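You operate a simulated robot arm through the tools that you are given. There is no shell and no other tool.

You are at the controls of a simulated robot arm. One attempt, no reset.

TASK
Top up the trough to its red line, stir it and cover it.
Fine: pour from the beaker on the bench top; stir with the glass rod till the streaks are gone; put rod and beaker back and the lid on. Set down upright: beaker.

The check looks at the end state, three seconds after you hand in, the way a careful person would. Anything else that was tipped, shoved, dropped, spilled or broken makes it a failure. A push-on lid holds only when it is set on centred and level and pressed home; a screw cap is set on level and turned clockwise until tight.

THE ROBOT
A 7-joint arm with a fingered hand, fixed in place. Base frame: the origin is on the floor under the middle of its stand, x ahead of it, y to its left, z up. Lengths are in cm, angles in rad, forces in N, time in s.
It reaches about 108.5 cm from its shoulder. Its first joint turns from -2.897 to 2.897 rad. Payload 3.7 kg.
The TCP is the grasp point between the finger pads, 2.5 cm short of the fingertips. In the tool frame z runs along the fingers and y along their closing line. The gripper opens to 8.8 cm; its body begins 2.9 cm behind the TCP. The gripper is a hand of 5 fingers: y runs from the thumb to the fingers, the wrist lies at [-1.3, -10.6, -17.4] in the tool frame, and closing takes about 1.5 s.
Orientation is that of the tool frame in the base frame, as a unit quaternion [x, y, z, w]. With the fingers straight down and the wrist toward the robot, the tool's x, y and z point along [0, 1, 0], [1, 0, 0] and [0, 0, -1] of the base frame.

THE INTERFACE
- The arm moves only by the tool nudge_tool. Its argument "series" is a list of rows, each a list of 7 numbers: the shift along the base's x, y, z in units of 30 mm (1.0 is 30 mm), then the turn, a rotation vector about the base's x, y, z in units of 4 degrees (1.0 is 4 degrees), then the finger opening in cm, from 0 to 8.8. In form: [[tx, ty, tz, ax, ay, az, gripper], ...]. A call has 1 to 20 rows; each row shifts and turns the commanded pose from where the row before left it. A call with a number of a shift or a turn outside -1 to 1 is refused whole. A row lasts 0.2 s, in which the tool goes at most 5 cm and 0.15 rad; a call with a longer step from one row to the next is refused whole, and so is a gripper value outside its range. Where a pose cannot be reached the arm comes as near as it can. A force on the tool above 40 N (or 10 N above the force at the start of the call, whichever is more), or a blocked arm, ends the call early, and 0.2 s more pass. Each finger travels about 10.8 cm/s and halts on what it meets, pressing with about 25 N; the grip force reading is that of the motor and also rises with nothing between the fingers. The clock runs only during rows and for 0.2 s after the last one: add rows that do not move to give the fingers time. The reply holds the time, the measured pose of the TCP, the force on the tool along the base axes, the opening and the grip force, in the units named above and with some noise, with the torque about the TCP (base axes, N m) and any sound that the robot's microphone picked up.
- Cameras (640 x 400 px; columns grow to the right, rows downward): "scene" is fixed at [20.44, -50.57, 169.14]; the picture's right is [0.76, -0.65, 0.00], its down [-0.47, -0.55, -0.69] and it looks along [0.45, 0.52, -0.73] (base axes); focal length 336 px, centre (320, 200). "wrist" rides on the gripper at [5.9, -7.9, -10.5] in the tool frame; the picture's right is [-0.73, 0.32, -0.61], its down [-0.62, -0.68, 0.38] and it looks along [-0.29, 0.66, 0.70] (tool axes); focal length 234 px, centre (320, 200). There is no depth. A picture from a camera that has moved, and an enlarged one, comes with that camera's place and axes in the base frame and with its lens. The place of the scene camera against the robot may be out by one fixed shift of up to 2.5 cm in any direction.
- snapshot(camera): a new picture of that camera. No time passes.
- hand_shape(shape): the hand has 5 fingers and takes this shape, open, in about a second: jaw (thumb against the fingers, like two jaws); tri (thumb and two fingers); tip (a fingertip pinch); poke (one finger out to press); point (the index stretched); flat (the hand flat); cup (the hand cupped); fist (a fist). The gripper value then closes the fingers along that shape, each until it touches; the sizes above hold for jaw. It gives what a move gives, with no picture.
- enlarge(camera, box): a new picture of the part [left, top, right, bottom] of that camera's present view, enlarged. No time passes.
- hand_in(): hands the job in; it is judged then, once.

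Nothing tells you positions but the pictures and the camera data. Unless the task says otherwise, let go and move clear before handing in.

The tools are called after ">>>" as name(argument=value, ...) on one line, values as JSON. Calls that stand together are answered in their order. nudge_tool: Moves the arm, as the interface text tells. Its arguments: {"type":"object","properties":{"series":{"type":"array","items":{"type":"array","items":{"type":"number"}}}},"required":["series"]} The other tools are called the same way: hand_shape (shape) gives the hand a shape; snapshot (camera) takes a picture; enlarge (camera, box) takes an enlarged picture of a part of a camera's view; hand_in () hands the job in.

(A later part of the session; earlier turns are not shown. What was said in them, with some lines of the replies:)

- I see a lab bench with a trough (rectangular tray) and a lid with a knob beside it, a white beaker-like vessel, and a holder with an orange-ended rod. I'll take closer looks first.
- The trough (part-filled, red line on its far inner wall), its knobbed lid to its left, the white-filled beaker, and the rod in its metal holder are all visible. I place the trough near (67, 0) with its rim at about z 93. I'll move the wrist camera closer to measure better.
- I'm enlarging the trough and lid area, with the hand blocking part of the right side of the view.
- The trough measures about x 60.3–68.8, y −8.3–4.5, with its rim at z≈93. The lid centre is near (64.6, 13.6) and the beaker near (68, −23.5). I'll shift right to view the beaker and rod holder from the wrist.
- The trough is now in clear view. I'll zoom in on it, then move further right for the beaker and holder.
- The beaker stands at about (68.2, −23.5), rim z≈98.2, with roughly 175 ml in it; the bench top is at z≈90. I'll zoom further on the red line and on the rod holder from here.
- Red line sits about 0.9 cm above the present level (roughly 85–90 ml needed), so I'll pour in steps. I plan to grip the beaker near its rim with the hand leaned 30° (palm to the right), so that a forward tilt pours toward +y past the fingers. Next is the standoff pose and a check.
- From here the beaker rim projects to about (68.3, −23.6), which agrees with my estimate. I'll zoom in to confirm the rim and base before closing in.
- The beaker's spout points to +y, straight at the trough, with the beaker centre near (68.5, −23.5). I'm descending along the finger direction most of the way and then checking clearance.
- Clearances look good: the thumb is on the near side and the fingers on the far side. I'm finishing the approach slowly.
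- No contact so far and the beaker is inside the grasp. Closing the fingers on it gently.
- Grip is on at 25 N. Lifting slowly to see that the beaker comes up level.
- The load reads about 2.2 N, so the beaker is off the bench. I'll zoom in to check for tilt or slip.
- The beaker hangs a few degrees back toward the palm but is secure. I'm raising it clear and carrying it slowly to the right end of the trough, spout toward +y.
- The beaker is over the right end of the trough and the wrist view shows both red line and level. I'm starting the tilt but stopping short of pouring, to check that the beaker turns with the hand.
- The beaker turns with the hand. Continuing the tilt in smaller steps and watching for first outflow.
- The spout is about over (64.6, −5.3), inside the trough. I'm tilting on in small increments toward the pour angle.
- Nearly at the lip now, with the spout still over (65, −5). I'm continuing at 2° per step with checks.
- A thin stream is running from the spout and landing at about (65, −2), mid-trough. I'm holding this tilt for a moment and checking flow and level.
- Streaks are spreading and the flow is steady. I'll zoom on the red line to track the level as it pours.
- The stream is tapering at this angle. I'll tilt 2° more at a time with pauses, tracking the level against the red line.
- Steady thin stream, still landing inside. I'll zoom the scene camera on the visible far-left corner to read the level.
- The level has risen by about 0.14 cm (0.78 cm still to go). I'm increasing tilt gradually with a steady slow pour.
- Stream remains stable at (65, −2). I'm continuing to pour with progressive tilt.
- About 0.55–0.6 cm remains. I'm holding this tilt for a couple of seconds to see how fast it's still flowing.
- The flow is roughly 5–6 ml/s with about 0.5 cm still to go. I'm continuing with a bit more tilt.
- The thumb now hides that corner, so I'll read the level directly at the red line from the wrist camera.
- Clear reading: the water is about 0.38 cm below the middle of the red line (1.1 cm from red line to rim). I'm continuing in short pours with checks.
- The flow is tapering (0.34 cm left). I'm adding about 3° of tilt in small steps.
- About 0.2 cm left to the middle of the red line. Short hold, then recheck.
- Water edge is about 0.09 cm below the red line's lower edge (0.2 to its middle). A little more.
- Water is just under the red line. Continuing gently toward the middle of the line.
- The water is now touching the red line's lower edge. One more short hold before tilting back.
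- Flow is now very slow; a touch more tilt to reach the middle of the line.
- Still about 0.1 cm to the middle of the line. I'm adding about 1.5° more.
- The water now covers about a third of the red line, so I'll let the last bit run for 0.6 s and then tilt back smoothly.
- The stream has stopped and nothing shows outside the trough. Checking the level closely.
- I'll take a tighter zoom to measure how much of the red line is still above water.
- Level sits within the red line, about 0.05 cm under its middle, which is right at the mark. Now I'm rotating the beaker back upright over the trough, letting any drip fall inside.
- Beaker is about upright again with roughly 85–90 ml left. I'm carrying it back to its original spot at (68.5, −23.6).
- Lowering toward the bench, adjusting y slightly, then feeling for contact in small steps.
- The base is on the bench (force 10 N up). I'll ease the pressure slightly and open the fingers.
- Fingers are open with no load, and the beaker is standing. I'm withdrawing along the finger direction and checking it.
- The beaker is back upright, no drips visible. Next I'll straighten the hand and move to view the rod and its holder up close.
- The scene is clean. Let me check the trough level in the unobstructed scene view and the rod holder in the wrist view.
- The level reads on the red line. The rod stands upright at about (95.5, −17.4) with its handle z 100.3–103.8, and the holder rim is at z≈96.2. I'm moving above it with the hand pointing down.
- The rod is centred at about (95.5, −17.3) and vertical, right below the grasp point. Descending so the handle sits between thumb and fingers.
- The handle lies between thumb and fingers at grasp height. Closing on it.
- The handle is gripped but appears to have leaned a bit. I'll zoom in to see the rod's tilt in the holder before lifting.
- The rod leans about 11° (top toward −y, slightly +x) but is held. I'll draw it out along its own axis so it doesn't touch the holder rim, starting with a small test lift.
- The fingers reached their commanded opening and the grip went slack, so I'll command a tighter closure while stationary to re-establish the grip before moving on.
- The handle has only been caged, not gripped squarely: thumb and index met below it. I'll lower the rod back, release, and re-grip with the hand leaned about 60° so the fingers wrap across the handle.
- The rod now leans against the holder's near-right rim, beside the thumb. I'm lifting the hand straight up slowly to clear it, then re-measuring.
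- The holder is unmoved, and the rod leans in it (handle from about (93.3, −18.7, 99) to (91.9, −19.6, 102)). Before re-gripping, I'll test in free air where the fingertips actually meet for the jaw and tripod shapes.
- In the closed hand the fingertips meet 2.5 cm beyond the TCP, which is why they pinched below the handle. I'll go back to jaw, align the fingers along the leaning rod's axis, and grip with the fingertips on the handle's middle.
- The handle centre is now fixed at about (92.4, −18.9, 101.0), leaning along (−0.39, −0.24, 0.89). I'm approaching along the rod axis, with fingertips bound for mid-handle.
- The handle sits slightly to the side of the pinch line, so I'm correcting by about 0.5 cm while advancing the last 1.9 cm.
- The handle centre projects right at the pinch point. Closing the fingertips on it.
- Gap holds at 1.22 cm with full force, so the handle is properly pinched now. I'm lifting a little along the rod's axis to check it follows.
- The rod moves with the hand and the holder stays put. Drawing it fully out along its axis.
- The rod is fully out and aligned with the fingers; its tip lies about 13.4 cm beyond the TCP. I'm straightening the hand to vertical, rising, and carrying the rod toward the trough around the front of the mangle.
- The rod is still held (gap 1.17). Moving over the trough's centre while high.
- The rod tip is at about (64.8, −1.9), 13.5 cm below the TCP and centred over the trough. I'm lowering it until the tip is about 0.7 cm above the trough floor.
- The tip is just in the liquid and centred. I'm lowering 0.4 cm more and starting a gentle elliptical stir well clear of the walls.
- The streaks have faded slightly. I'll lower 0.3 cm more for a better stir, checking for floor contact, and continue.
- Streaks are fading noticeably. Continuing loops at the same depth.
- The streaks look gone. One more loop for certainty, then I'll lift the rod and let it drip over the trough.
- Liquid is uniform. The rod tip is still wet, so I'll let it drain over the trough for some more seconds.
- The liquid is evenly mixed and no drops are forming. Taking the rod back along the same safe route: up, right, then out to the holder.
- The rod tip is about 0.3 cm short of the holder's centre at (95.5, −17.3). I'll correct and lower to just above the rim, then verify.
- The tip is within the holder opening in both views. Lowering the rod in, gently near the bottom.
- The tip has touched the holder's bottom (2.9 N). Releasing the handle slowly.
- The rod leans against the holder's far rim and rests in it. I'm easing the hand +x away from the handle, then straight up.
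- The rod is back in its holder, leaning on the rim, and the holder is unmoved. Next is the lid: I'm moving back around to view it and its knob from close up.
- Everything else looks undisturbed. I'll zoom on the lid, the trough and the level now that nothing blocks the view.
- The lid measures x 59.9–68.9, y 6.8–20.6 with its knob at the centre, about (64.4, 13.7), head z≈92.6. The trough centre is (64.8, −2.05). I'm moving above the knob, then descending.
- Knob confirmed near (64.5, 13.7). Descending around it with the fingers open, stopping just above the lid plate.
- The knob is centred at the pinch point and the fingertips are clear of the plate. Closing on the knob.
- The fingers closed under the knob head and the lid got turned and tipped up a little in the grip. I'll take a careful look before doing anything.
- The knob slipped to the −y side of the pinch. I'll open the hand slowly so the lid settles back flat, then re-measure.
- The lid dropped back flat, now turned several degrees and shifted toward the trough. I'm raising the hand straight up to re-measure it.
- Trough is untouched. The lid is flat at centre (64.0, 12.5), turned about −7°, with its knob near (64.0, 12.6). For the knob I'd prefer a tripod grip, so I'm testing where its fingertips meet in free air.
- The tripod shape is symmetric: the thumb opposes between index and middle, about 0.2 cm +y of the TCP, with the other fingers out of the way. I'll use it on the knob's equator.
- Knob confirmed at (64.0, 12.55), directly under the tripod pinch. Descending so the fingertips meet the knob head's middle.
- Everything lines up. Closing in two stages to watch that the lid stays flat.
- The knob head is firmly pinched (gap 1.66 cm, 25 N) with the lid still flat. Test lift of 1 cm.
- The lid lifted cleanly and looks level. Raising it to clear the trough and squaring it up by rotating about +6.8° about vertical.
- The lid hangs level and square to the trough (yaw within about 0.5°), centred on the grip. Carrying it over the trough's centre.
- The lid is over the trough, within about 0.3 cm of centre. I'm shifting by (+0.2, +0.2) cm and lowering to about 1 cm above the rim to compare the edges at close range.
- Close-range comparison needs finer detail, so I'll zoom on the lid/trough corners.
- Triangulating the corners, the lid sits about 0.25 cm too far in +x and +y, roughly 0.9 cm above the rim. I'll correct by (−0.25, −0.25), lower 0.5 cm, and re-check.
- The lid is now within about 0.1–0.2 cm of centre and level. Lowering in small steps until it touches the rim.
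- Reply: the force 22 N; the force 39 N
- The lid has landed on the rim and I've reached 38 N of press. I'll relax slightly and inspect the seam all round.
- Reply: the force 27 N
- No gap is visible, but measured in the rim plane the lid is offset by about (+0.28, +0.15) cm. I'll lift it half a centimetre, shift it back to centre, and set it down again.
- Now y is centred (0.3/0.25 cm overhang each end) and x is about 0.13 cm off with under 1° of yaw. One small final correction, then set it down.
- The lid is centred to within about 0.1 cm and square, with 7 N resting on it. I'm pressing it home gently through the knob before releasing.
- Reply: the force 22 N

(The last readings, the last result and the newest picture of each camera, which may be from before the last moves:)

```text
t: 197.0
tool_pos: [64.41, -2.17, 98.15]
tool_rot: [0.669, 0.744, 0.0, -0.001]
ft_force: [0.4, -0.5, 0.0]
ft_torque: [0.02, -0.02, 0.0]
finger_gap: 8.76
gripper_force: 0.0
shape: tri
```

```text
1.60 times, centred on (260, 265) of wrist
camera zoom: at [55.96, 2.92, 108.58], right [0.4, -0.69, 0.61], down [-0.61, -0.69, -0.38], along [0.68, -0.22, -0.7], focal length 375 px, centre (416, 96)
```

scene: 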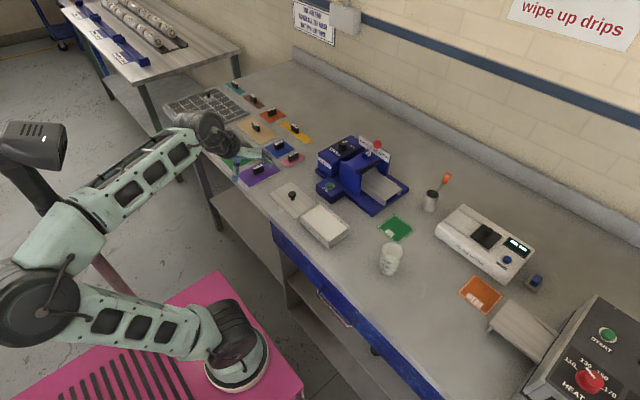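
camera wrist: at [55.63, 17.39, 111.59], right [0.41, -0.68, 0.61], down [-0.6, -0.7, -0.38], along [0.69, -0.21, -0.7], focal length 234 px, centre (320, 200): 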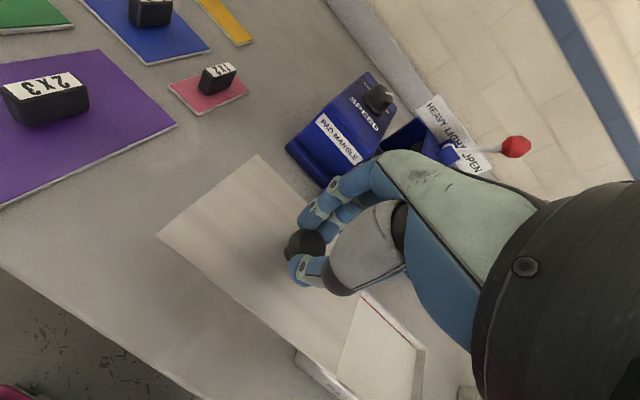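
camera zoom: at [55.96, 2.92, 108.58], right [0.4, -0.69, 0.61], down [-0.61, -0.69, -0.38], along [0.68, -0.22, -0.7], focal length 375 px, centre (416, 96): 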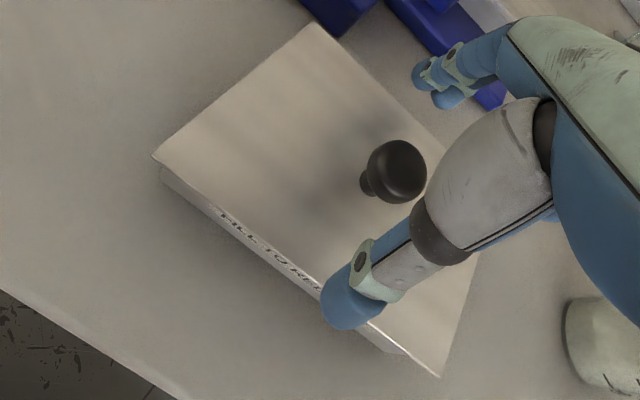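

Released; the lid stays put. Lifting straight up to inspect.

>>> nudge_tool(series=[[0, 0, 0.2, 0, 0, 0, 8.8], [0, 0, 0.4, 0, 0, 0, 8.8], [0, 0, 0.6, 0, 0, 0, 8.8], [0, 0, 0.7, 0, 0, 0, 8.8], [0, 0, 0.7, 0, 0, 0, 8.8], [0, 0, 0.7, 0, 0, 0, 8.8]])

>>> enlarge(camera="scene", box=[285, 180, 365, 250])

>>> enlarge(camera="wrist", box=[160, 150, 360, 350])

>>> enlarge(camera="scene", box=[318, 232, 350, 252])

>>> enlarge(camera="scene", box=[332, 214, 364, 234])

```text
t: 198.4
tool_pos: [64.26, -2.23, 107.95]
tool_rot: [0.669, 0.744, 0.0, 0.0]
ft_force: [0.1, -0.4, -0.1]
ft_torque: [-0.02, 0.01, 0.0]
finger_gap: 8.79
gripper_force: 0.1
shape: tri
```

```text
5.71 times, centred on (325, 215) of scene
camera zoom: at [20.44, -50.57, 169.14], right [0.76, -0.65, 0.0], down [-0.47, -0.55, -0.69], along [0.45, 0.52, -0.73], focal length 1919 px, centre (291, 114)
```

zoom: 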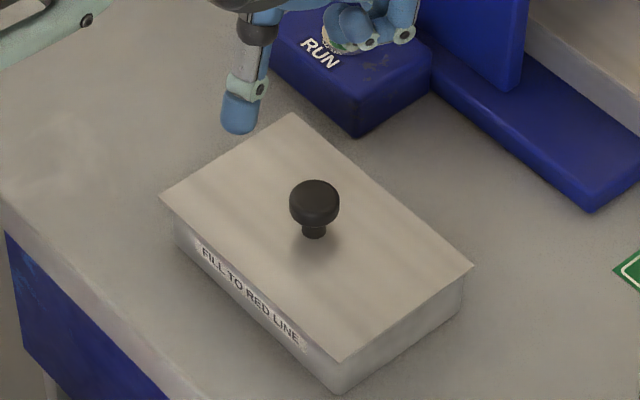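

```text
2.00 times, centred on (260, 250) of wrist
camera zoom: at [55.95, 2.81, 118.44], right [0.4, -0.69, 0.61], down [-0.61, -0.69, -0.38], along [0.68, -0.22, -0.7], focal length 468 px, centre (440, 100)
```

zoom: 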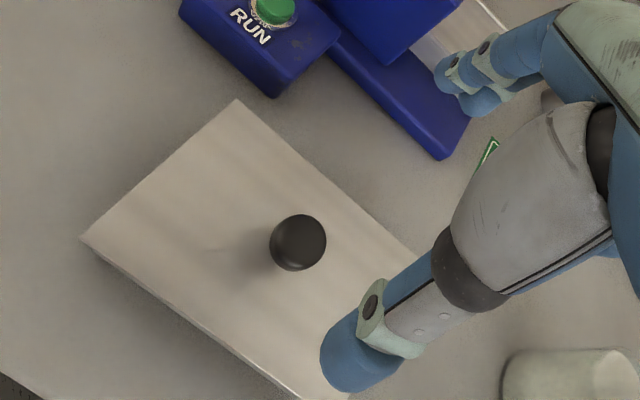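

```text
16.00 times, centred on (334, 242) of scene
camera zoom: at [20.44, -50.57, 169.14], right [0.76, -0.65, 0.0], down [-0.47, -0.55, -0.69], along [0.45, 0.52, -0.73], focal length 5374 px, centre (96, -472)
```

zoom: 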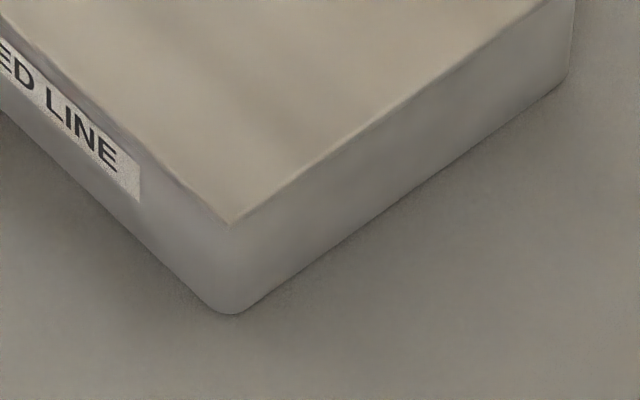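

```text
16.00 times, centred on (348, 224) of scene
camera zoom: at [20.44, -50.57, 169.14], right [0.76, -0.65, 0.0], down [-0.47, -0.55, -0.69], along [0.45, 0.52, -0.73], focal length 5374 px, centre (-128, -184)
```

zoom: 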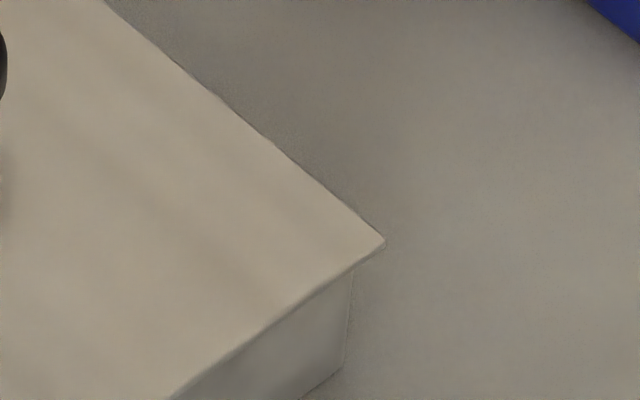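

The lid sits square and level. I notice a faint lighter patch on the bench to the left, so I'll check whether it's anything.

>>> enlarge(camera="scene", box=[255, 180, 315, 225])

>>> snapshot(camera="scene")

>>> snapshot(camera="wrist")

```text
8.89 times, centred on (285, 202) of scene
camera zoom: at [20.44, -50.57, 169.14], right [0.76, -0.65, 0.0], down [-0.47, -0.55, -0.69], along [0.45, 0.52, -0.73], focal length 2986 px, centre (631, 178)
```

zoom: 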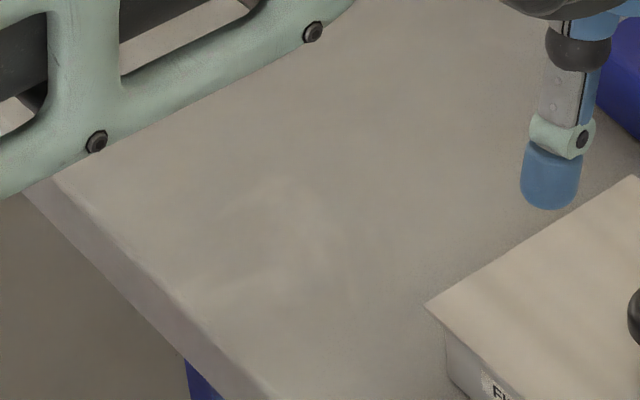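

```text
taken
```

scene: 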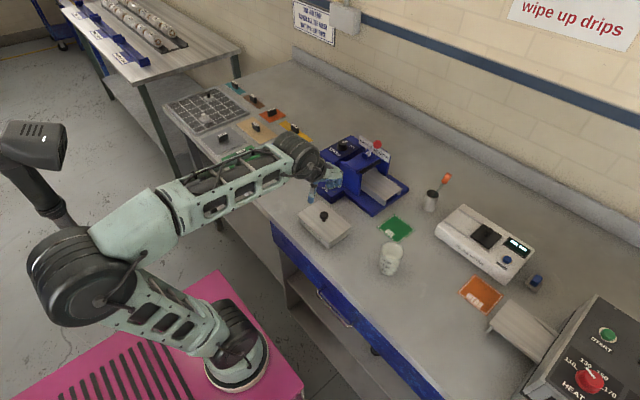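

```text
taken
camera wrist: at [55.95, 2.81, 118.44], right [0.4, -0.69, 0.61], down [-0.61, -0.69, -0.38], along [0.68, -0.22, -0.7], focal length 234 px, centre (320, 200)
```

wrist: 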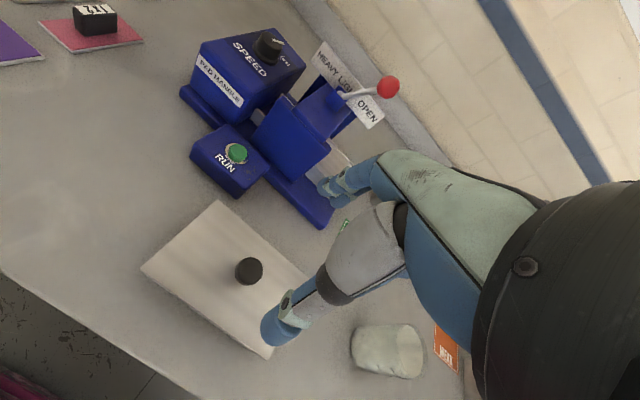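

That patch is just bench mottling. To verify the lid's centring independently, I'll return the camera to the same pose I used for the bare trough and compare corner positions directly.

>>> nudge_tool(series=[[-0.3, 0, 0.3, 0, 0, -0.5, 8.8], [-0.6, -0.4, 0.3, 0, 0, -0.5, 8.8], [-0.7, -0.6, 0.2, 0, 0, -0.52, 8.8], [-0.7, -0.8, 0.1, 0, 0, 0, 8.8], [-0.7, -0.8, 0.06, 0, 0, 0, 8.8], [-0.7, -0.8, 0, 0, 0, 0, 8.8], [-0.5, -0.8, 0, 0, 0, 0, 8.8], [-0.2, -0.7, 0, 0, 0, 0, 8.8], [0, -0.33, 0, 0, 0, 0, 8.8], [0, 0, 0, 0, 0, 0, 8.8]])

>>> snapshot(camera="wrist")

>>> enlarge(camera="wrist", box=[95, 60, 255, 195])

```text
t: 200.6
tool_pos: [51.18, -17.89, 110.98]
tool_rot: [0.707, 0.707, 0.001, -0.001]
ft_force: [-0.5, -0.4, 0.1]
ft_torque: [-0.02, -0.01, 0.02]
finger_gap: 8.8
gripper_force: 0.2
shape: tri
```

```text
taken
camera wrist: at [43.33, -11.88, 121.49], right [0.32, -0.73, 0.61], down [-0.68, -0.62, -0.38], along [0.66, -0.29, -0.7], focal length 234 px, centre (320, 200)
```

wrist: 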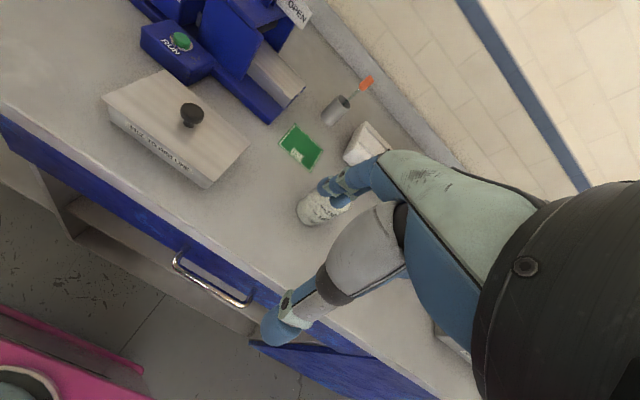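

```text
2.96 times, centred on (175, 128) of wrist
camera zoom: at [43.33, -11.88, 121.49], right [0.32, -0.73, 0.61], down [-0.68, -0.62, -0.38], along [0.66, -0.29, -0.7], focal length 694 px, centre (750, 415)
```

zoom: 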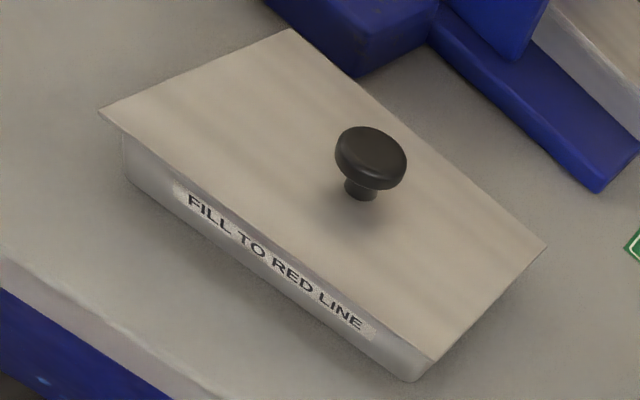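

Corner comparison shows overhangs of roughly 0.65/0.48 cm near/far and 0.43/0.55 cm left/right, so the lid is centred within 0.1 cm. I'll zoom in to check that it's flush all round.

>>> enlarge(camera="wrist", box=[95, 90, 145, 125])

>>> enlarge(camera="wrist", box=[175, 150, 255, 200])

>>> enlarge(camera="scene", box=[290, 190, 360, 250])

>>> enlarge(camera="scene", box=[355, 160, 475, 290])

```text
11.43 times, centred on (120, 108) of wrist
camera zoom: at [43.33, -11.88, 121.49], right [0.32, -0.73, 0.61], down [-0.68, -0.62, -0.38], along [0.66, -0.29, -0.7], focal length 2676 px, centre (2606, 1257)
```

zoom: 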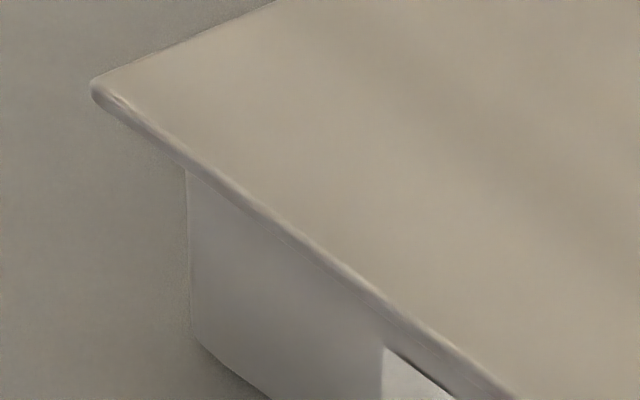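

```text
8.00 times, centred on (215, 175) of wrist
camera zoom: at [43.33, -11.88, 121.49], right [0.32, -0.73, 0.61], down [-0.68, -0.62, -0.38], along [0.66, -0.29, -0.7], focal length 1873 px, centre (1160, 400)
```

zoom: 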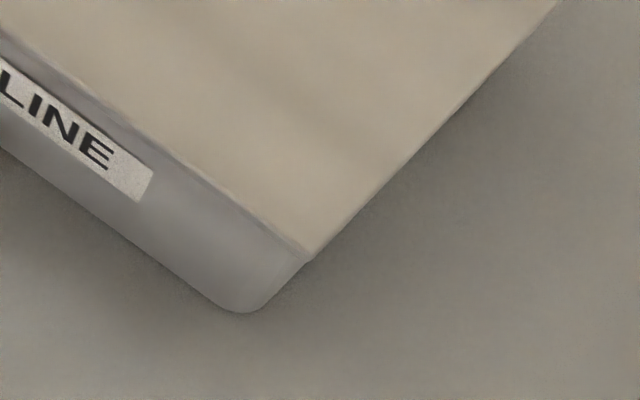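

```text
6.67 times, centred on (325, 220) of scene
camera zoom: at [20.44, -50.57, 169.14], right [0.76, -0.65, 0.0], down [-0.47, -0.55, -0.69], along [0.45, 0.52, -0.73], focal length 2239 px, centre (287, 67)
```

zoom: 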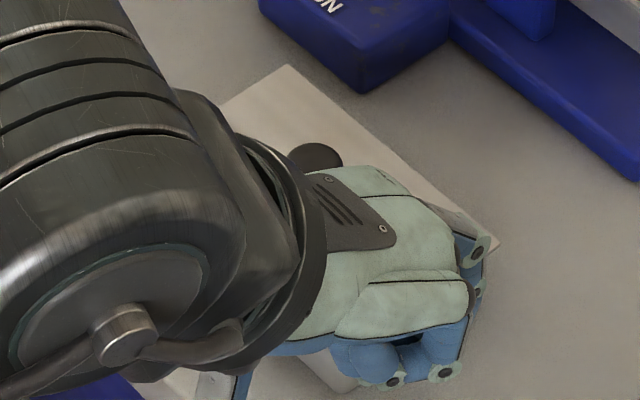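

```text
3.08 times, centred on (415, 225) of scene
camera zoom: at [20.44, -50.57, 169.14], right [0.76, -0.65, 0.0], down [-0.47, -0.55, -0.69], along [0.45, 0.52, -0.73], focal length 1034 px, centre (28, 123)
```

zoom: 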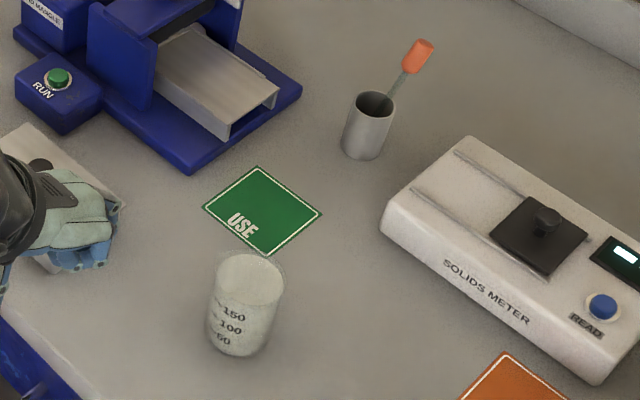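

The lid is flush on all visible sides and everything else is in place. For certainty that it's pressed home at this centred position, I'll re-grip the knob as before and press a bit more firmly, straight down.

>>> nudge_tool(series=[[0.3, 0.4, 0, 0, 0, 0.4, 8.8], [0.5, 0.6, 0, 0, 0, 0.4, 8.8], [0.6, 0.7, 0, 0, 0, 0.4, 8.8], [0.6, 0.7, 0, 0, 0, 0.32, 8.8], [0.6, 0.7, -0.1, 0, 0, 0, 8.8], [0.6, 0.7, -0.2, 0, 0, 0, 8.8], [0.6, 0.7, -0.3, 0, 0, 0, 8.8], [0.45, 0.5, -0.3, 0, 0, 0, 8.8], [0.14, 0.23, -0.1, 0, 0, 0, 8.8], [0, 0, 0, 0, 0, 0, 8.8]])

>>> enlarge(camera="wrist", box=[160, 150, 360, 350])

```text
t: 202.8
tool_pos: [64.38, -2.19, 107.88]
tool_rot: [0.668, 0.744, 0.0, -0.001]
ft_force: [0.1, -0.1, -0.2]
ft_torque: [-0.01, 0.01, 0.01]
finger_gap: 8.79
gripper_force: 0.1
shape: tri
```

```text
2.00 times, centred on (260, 250) of wrist
camera zoom: at [55.94, 2.86, 118.41], right [0.4, -0.69, 0.61], down [-0.61, -0.69, -0.38], along [0.68, -0.22, -0.7], focal length 468 px, centre (440, 100)
```

zoom: 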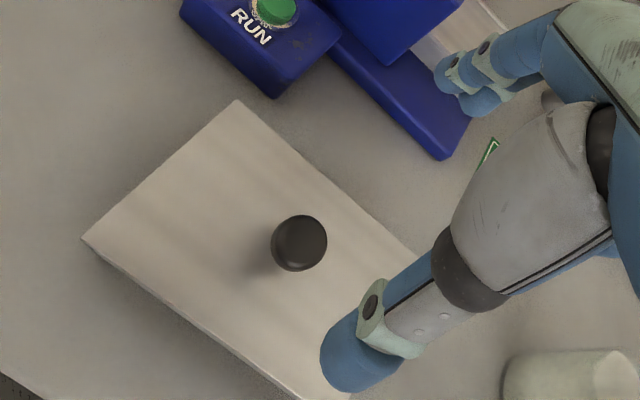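

Same relation as when I released it. Descending to the previous grip height and closing gently.

>>> nudge_tool(series=[[0, 0, -0.5, 0, 0, 0, 8.8], [0, 0, -0.7, 0, 0, 0, 8.8], [0, 0, -0.8, 0, 0, 0, 8.8], [0, 0, -0.6, 0, 0, 0, 8.8], [0, 0, -0.4, 0, 0, 0, 8.8], [0, 0, -0.18, 0, 0, 0, 8.8], [0, 0, 0, 0, 0, 0, 8.8], [0, 0, 0, 0, 0, 0, 7.0], [0, 0, 0, 0, 0, 0, 5.5], [0, 0, 0, 0, 0, 0, 4.2], [0, 0, 0, 0, 0, 0, 3.2], [0, 0, 0, 0, 0, 0, 2.6], [0, 0, 0, 0, 0, 0, 2.2], [0, 0, 0, 0, 0, 0, 1.9], [0, 0, 0, 0, 0, 0, 1.6], [0, 0, 0, 0, 0, 0, 1.3], [0, 0, 0, 0, 0, 0, 1.0], [0, 0, 0, 0, 0, 0, 1.0]])

>>> enlarge(camera="wrist", box=[140, 140, 380, 390])

>>> enlarge(camera="scene", box=[285, 190, 365, 250])

```text
t: 206.6
tool_pos: [64.21, -2.16, 98.34]
tool_rot: [0.668, 0.744, 0.0, -0.001]
ft_force: [0.6, 1.3, 3.3]
ft_torque: [0.02, -0.02, 0.01]
finger_gap: 1.67
gripper_force: 24.9
shape: tri
```

```text
1.60 times, centred on (260, 265) of wrist
camera zoom: at [55.85, 2.8, 108.77], right [0.4, -0.69, 0.61], down [-0.61, -0.69, -0.38], along [0.68, -0.22, -0.7], focal length 375 px, centre (416, 96)
```

zoom: 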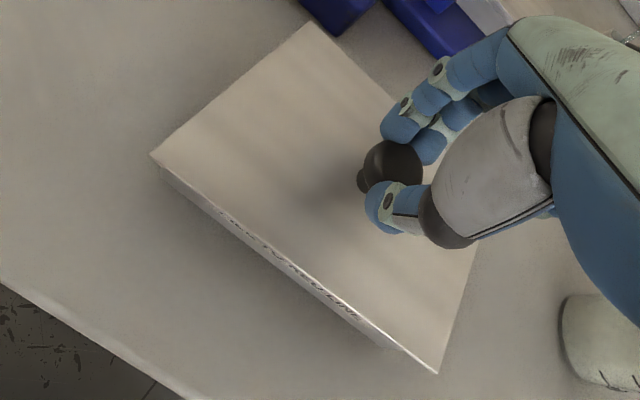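

```text
6.67 times, centred on (325, 220) of scene
camera zoom: at [20.44, -50.57, 169.14], right [0.76, -0.65, 0.0], down [-0.47, -0.55, -0.69], along [0.45, 0.52, -0.73], focal length 2239 px, centre (287, 67)
```

zoom: 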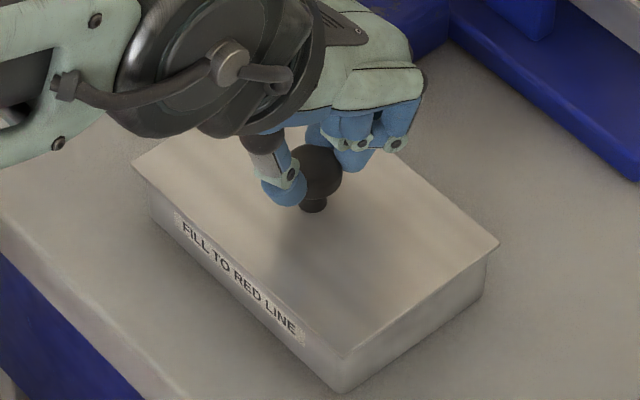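

>>> nudge_tool(series=[[0, 0, -0.04, 0, 0, 0, 1.0], [0, 0, -0.04, 0, 0, 0, 1.0], [0, 0, -0.02, 0, 0, 0, 1.0], [0, 0, 0, 0, 0, 0, 1.0]])

>>> nudge_tool(series=[[0, 0, -0.03, 0, 0, 0, 1.0], [0, 0, 0, 0, 0, 0, 1.0], [0, 0, 0, 0, 0, 0, 1.0]])

>>> enlarge(camera="scene", box=[285, 190, 365, 250])

```text
t: 207.6
tool_pos: [64.16, -2.22, 98.04]
tool_rot: [0.668, 0.744, 0.002, 0.001]
ft_force: [-0.8, -1.9, 22.6]
ft_torque: [-0.02, 0.01, -0.02]
finger_gap: 1.73
gripper_force: 25.3
shape: tri
```

```text
t: 208.4
tool_pos: [64.29, -2.19, 98.02]
tool_rot: [0.669, 0.744, 0.001, 0.001]
ft_force: [0.0, -2.3, 33.8]
ft_torque: [-0.02, -0.07, -0.02]
finger_gap: 1.81
gripper_force: 25.5
shape: tri
```

```text
6.67 times, centred on (325, 220) of scene
camera zoom: at [20.44, -50.57, 169.14], right [0.76, -0.65, 0.0], down [-0.47, -0.55, -0.69], along [0.45, 0.52, -0.73], focal length 2239 px, centre (287, 67)
```

zoom: 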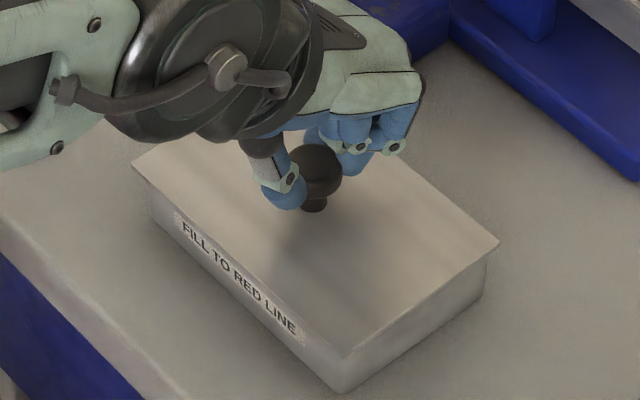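

Pressed at 34 N with no movement, so the lid is fully seated. Easing off, releasing and lifting clear.

>>> nudge_tool(series=[[0, 0, 0.04, 0, 0, 0, 1.0], [0, 0, 0.04, 0, 0, 0, 1.0], [0, 0, 0.02, 0, 0, 0, 1.0], [0, 0, 0, 0, 0, 0, 1.4], [0, 0, 0, 0, 0, 0, 1.8], [0, 0, 0, 0, 0, 0, 2.2], [0, 0, 0, 0, 0, 0, 2.6], [0, 0, 0, 0, 0, 0, 3.2], [0, 0, 0, 0, 0, 0, 4.2], [0, 0, 0, 0, 0, 0, 5.5], [0, 0, 0, 0, 0, 0, 7.0], [0, 0, 0, 0, 0, 0, 8.8], [0, 0, 0, 0, 0, 0, 8.8], [0, 0, 0, 0, 0, 0, 8.8]])

>>> nudge_tool(series=[[0, 0, 0.2, 0, 0, 0, 8.8], [0, 0, 0.4, 0, 0, 0, 8.8], [0, 0, 0.6, 0, 0, 0, 8.8], [0, 0, 0.7, 0, 0, 0, 8.8], [0, 0, 0.8, 0, 0, 0, 8.8], [-0.3, 0, 0.8, 0, 0, 0, 8.8], [-0.6, 0, 0.8, 0, 0, 0, 8.8], [-0.8, 0, 0.7, 0, 0, 0, 8.8], [-0.8, 0, 0.5, 0, 0, 0, 8.8], [-0.8, 0, 0.3, 0, 0, 0, 8.8], [-0.8, 0, 0, 0, 0, 0, 8.8], [-0.8, 0, 0, 0, 0, 0, 8.8], [-0.8, 0, 0, 0, 0, 0, 8.8], [-0.6, 0, 0, 0, 0, 0, 8.8], [0, 0, 0, 0, 0, 0, 8.8]])

>>> snapshot(camera="scene")

>>> snapshot(camera="wrist")

>>> enlarge(camera="scene", box=[270, 160, 470, 290])

>>> enlarge(camera="scene", box=[285, 180, 365, 250])

```text
t: 211.4
tool_pos: [64.29, -2.22, 98.22]
tool_rot: [0.669, 0.744, 0.0, 0.001]
ft_force: [0.0, -0.2, -0.2]
ft_torque: [0.02, 0.0, 0.02]
finger_gap: 8.81
gripper_force: 0.1
shape: tri
```

```text
t: 214.6
tool_pos: [45.41, -2.26, 115.62]
tool_rot: [0.669, 0.744, 0.0, 0.0]
ft_force: [0.9, -0.4, -0.2]
ft_torque: [0.02, -0.01, -0.02]
finger_gap: 8.76
gripper_force: 0.0
shape: tri
```

```text
taken
```

scene: 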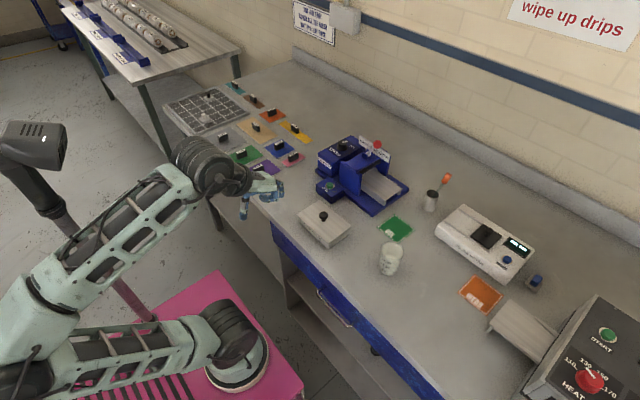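

```text
taken
camera wrist: at [37.07, 2.88, 126.15], right [0.4, -0.69, 0.61], down [-0.61, -0.69, -0.38], along [0.68, -0.22, -0.7], focal length 234 px, centre (320, 200)
```

wrist: 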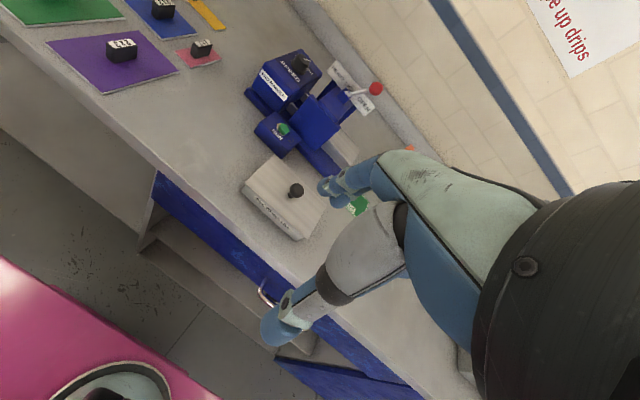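

```text
3.08 times, centred on (370, 225) of scene
camera zoom: at [20.44, -50.57, 169.14], right [0.76, -0.65, 0.0], down [-0.47, -0.55, -0.69], along [0.45, 0.52, -0.73], focal length 1034 px, centre (166, 123)
```

zoom: 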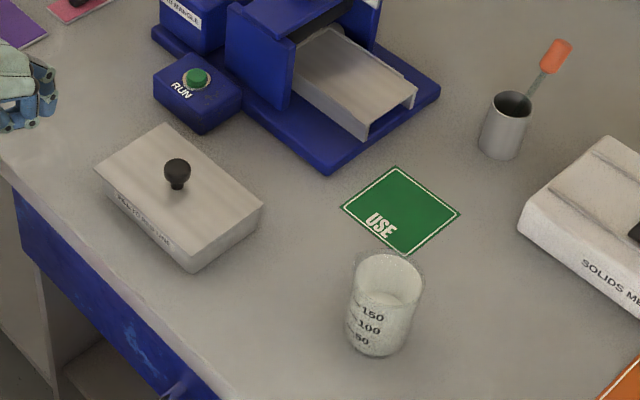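

```text
5.71 times, centred on (325, 215) of scene
camera zoom: at [20.44, -50.57, 169.14], right [0.76, -0.65, 0.0], down [-0.47, -0.55, -0.69], along [0.45, 0.52, -0.73], focal length 1919 px, centre (291, 114)
```

zoom: 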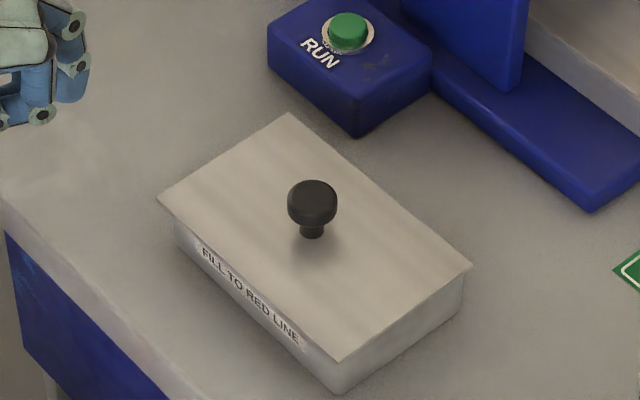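

All three items are in place: the covered trough, the upright beaker at its original spot, and the rod in its holder. One last close check of the bench for drips before handing in.

>>> enlarge(camera="scene", box=[330, 200, 430, 290])

>>> enlarge(camera="scene", box=[390, 160, 480, 240])

>>> enlarge(camera="scene", box=[280, 210, 380, 290])

```text
4.44 times, centred on (380, 245) of scene
camera zoom: at [20.44, -50.57, 169.14], right [0.76, -0.65, 0.0], down [-0.47, -0.55, -0.69], along [0.45, 0.52, -0.73], focal length 1493 px, centre (53, 0)
```

zoom: 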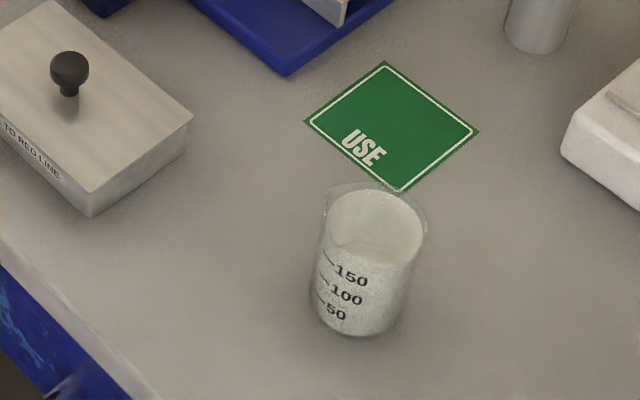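

```text
5.00 times, centred on (435, 200) of scene
camera zoom: at [20.44, -50.57, 169.14], right [0.76, -0.65, 0.0], down [-0.47, -0.55, -0.69], along [0.45, 0.52, -0.73], focal length 1679 px, centre (-255, 200)
```

zoom: 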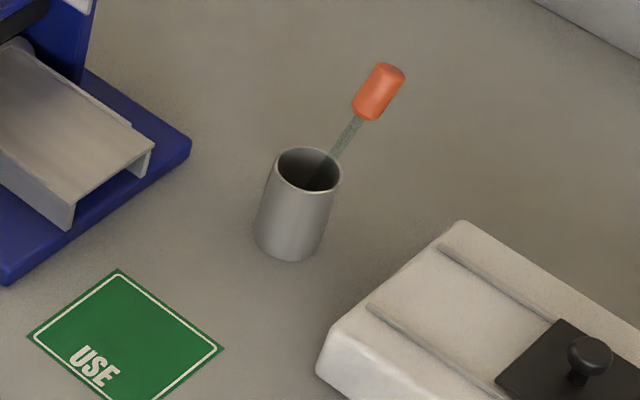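

```text
5.00 times, centred on (330, 250) of scene
camera zoom: at [20.44, -50.57, 169.14], right [0.76, -0.65, 0.0], down [-0.47, -0.55, -0.69], along [0.45, 0.52, -0.73], focal length 1679 px, centre (270, -50)
```

zoom: 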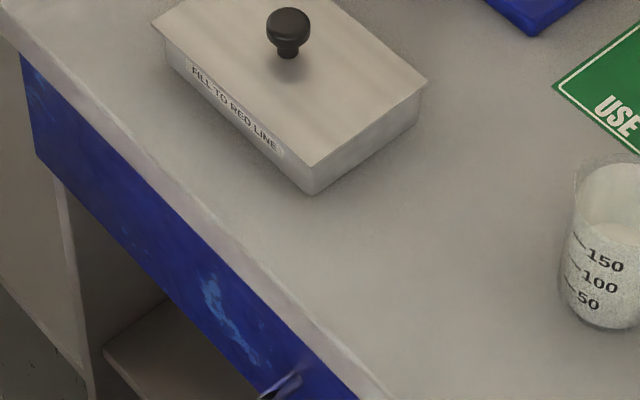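

The bench is clean. The trough is filled to the red line, evenly stirred and covered, the beaker stands upright in its place, the rod is in its holder, and the hand is clear, so I'm handing in.

>>> hand_in()

```text
The job is handed in.
```

I've handed the job in, with nothing spilled or knocked over in the final pictures. The trough is filled, stirred and covered, and the beaker and rod are back in place.

- **Fill:** I poured about 85–90 ml from the beaker. The level ended inside the red line's thickness, about half a millimetre below its middle.
- **Stir:** I stirred with the glass rod until the streaks were gone, plus one more loop, then let the tip drain over the trough.
- **Beaker:** It stands upright, within about half a centimetre of where it started.
- **Rod:** It's in its holder, but it leans against the rim; it stood straight at the start.
- **Lid:** It sits flat and centred to within about a millimetre, and I pressed it down with 34 N. I heard no click, but I saw no gap at any edge I could check.

My first grips on the rod and on the lid knob slipped. On the bench the lid turned about 7° and shifted by a centimetre or so. I re-gripped both, and neither the trough nor the holder moved.
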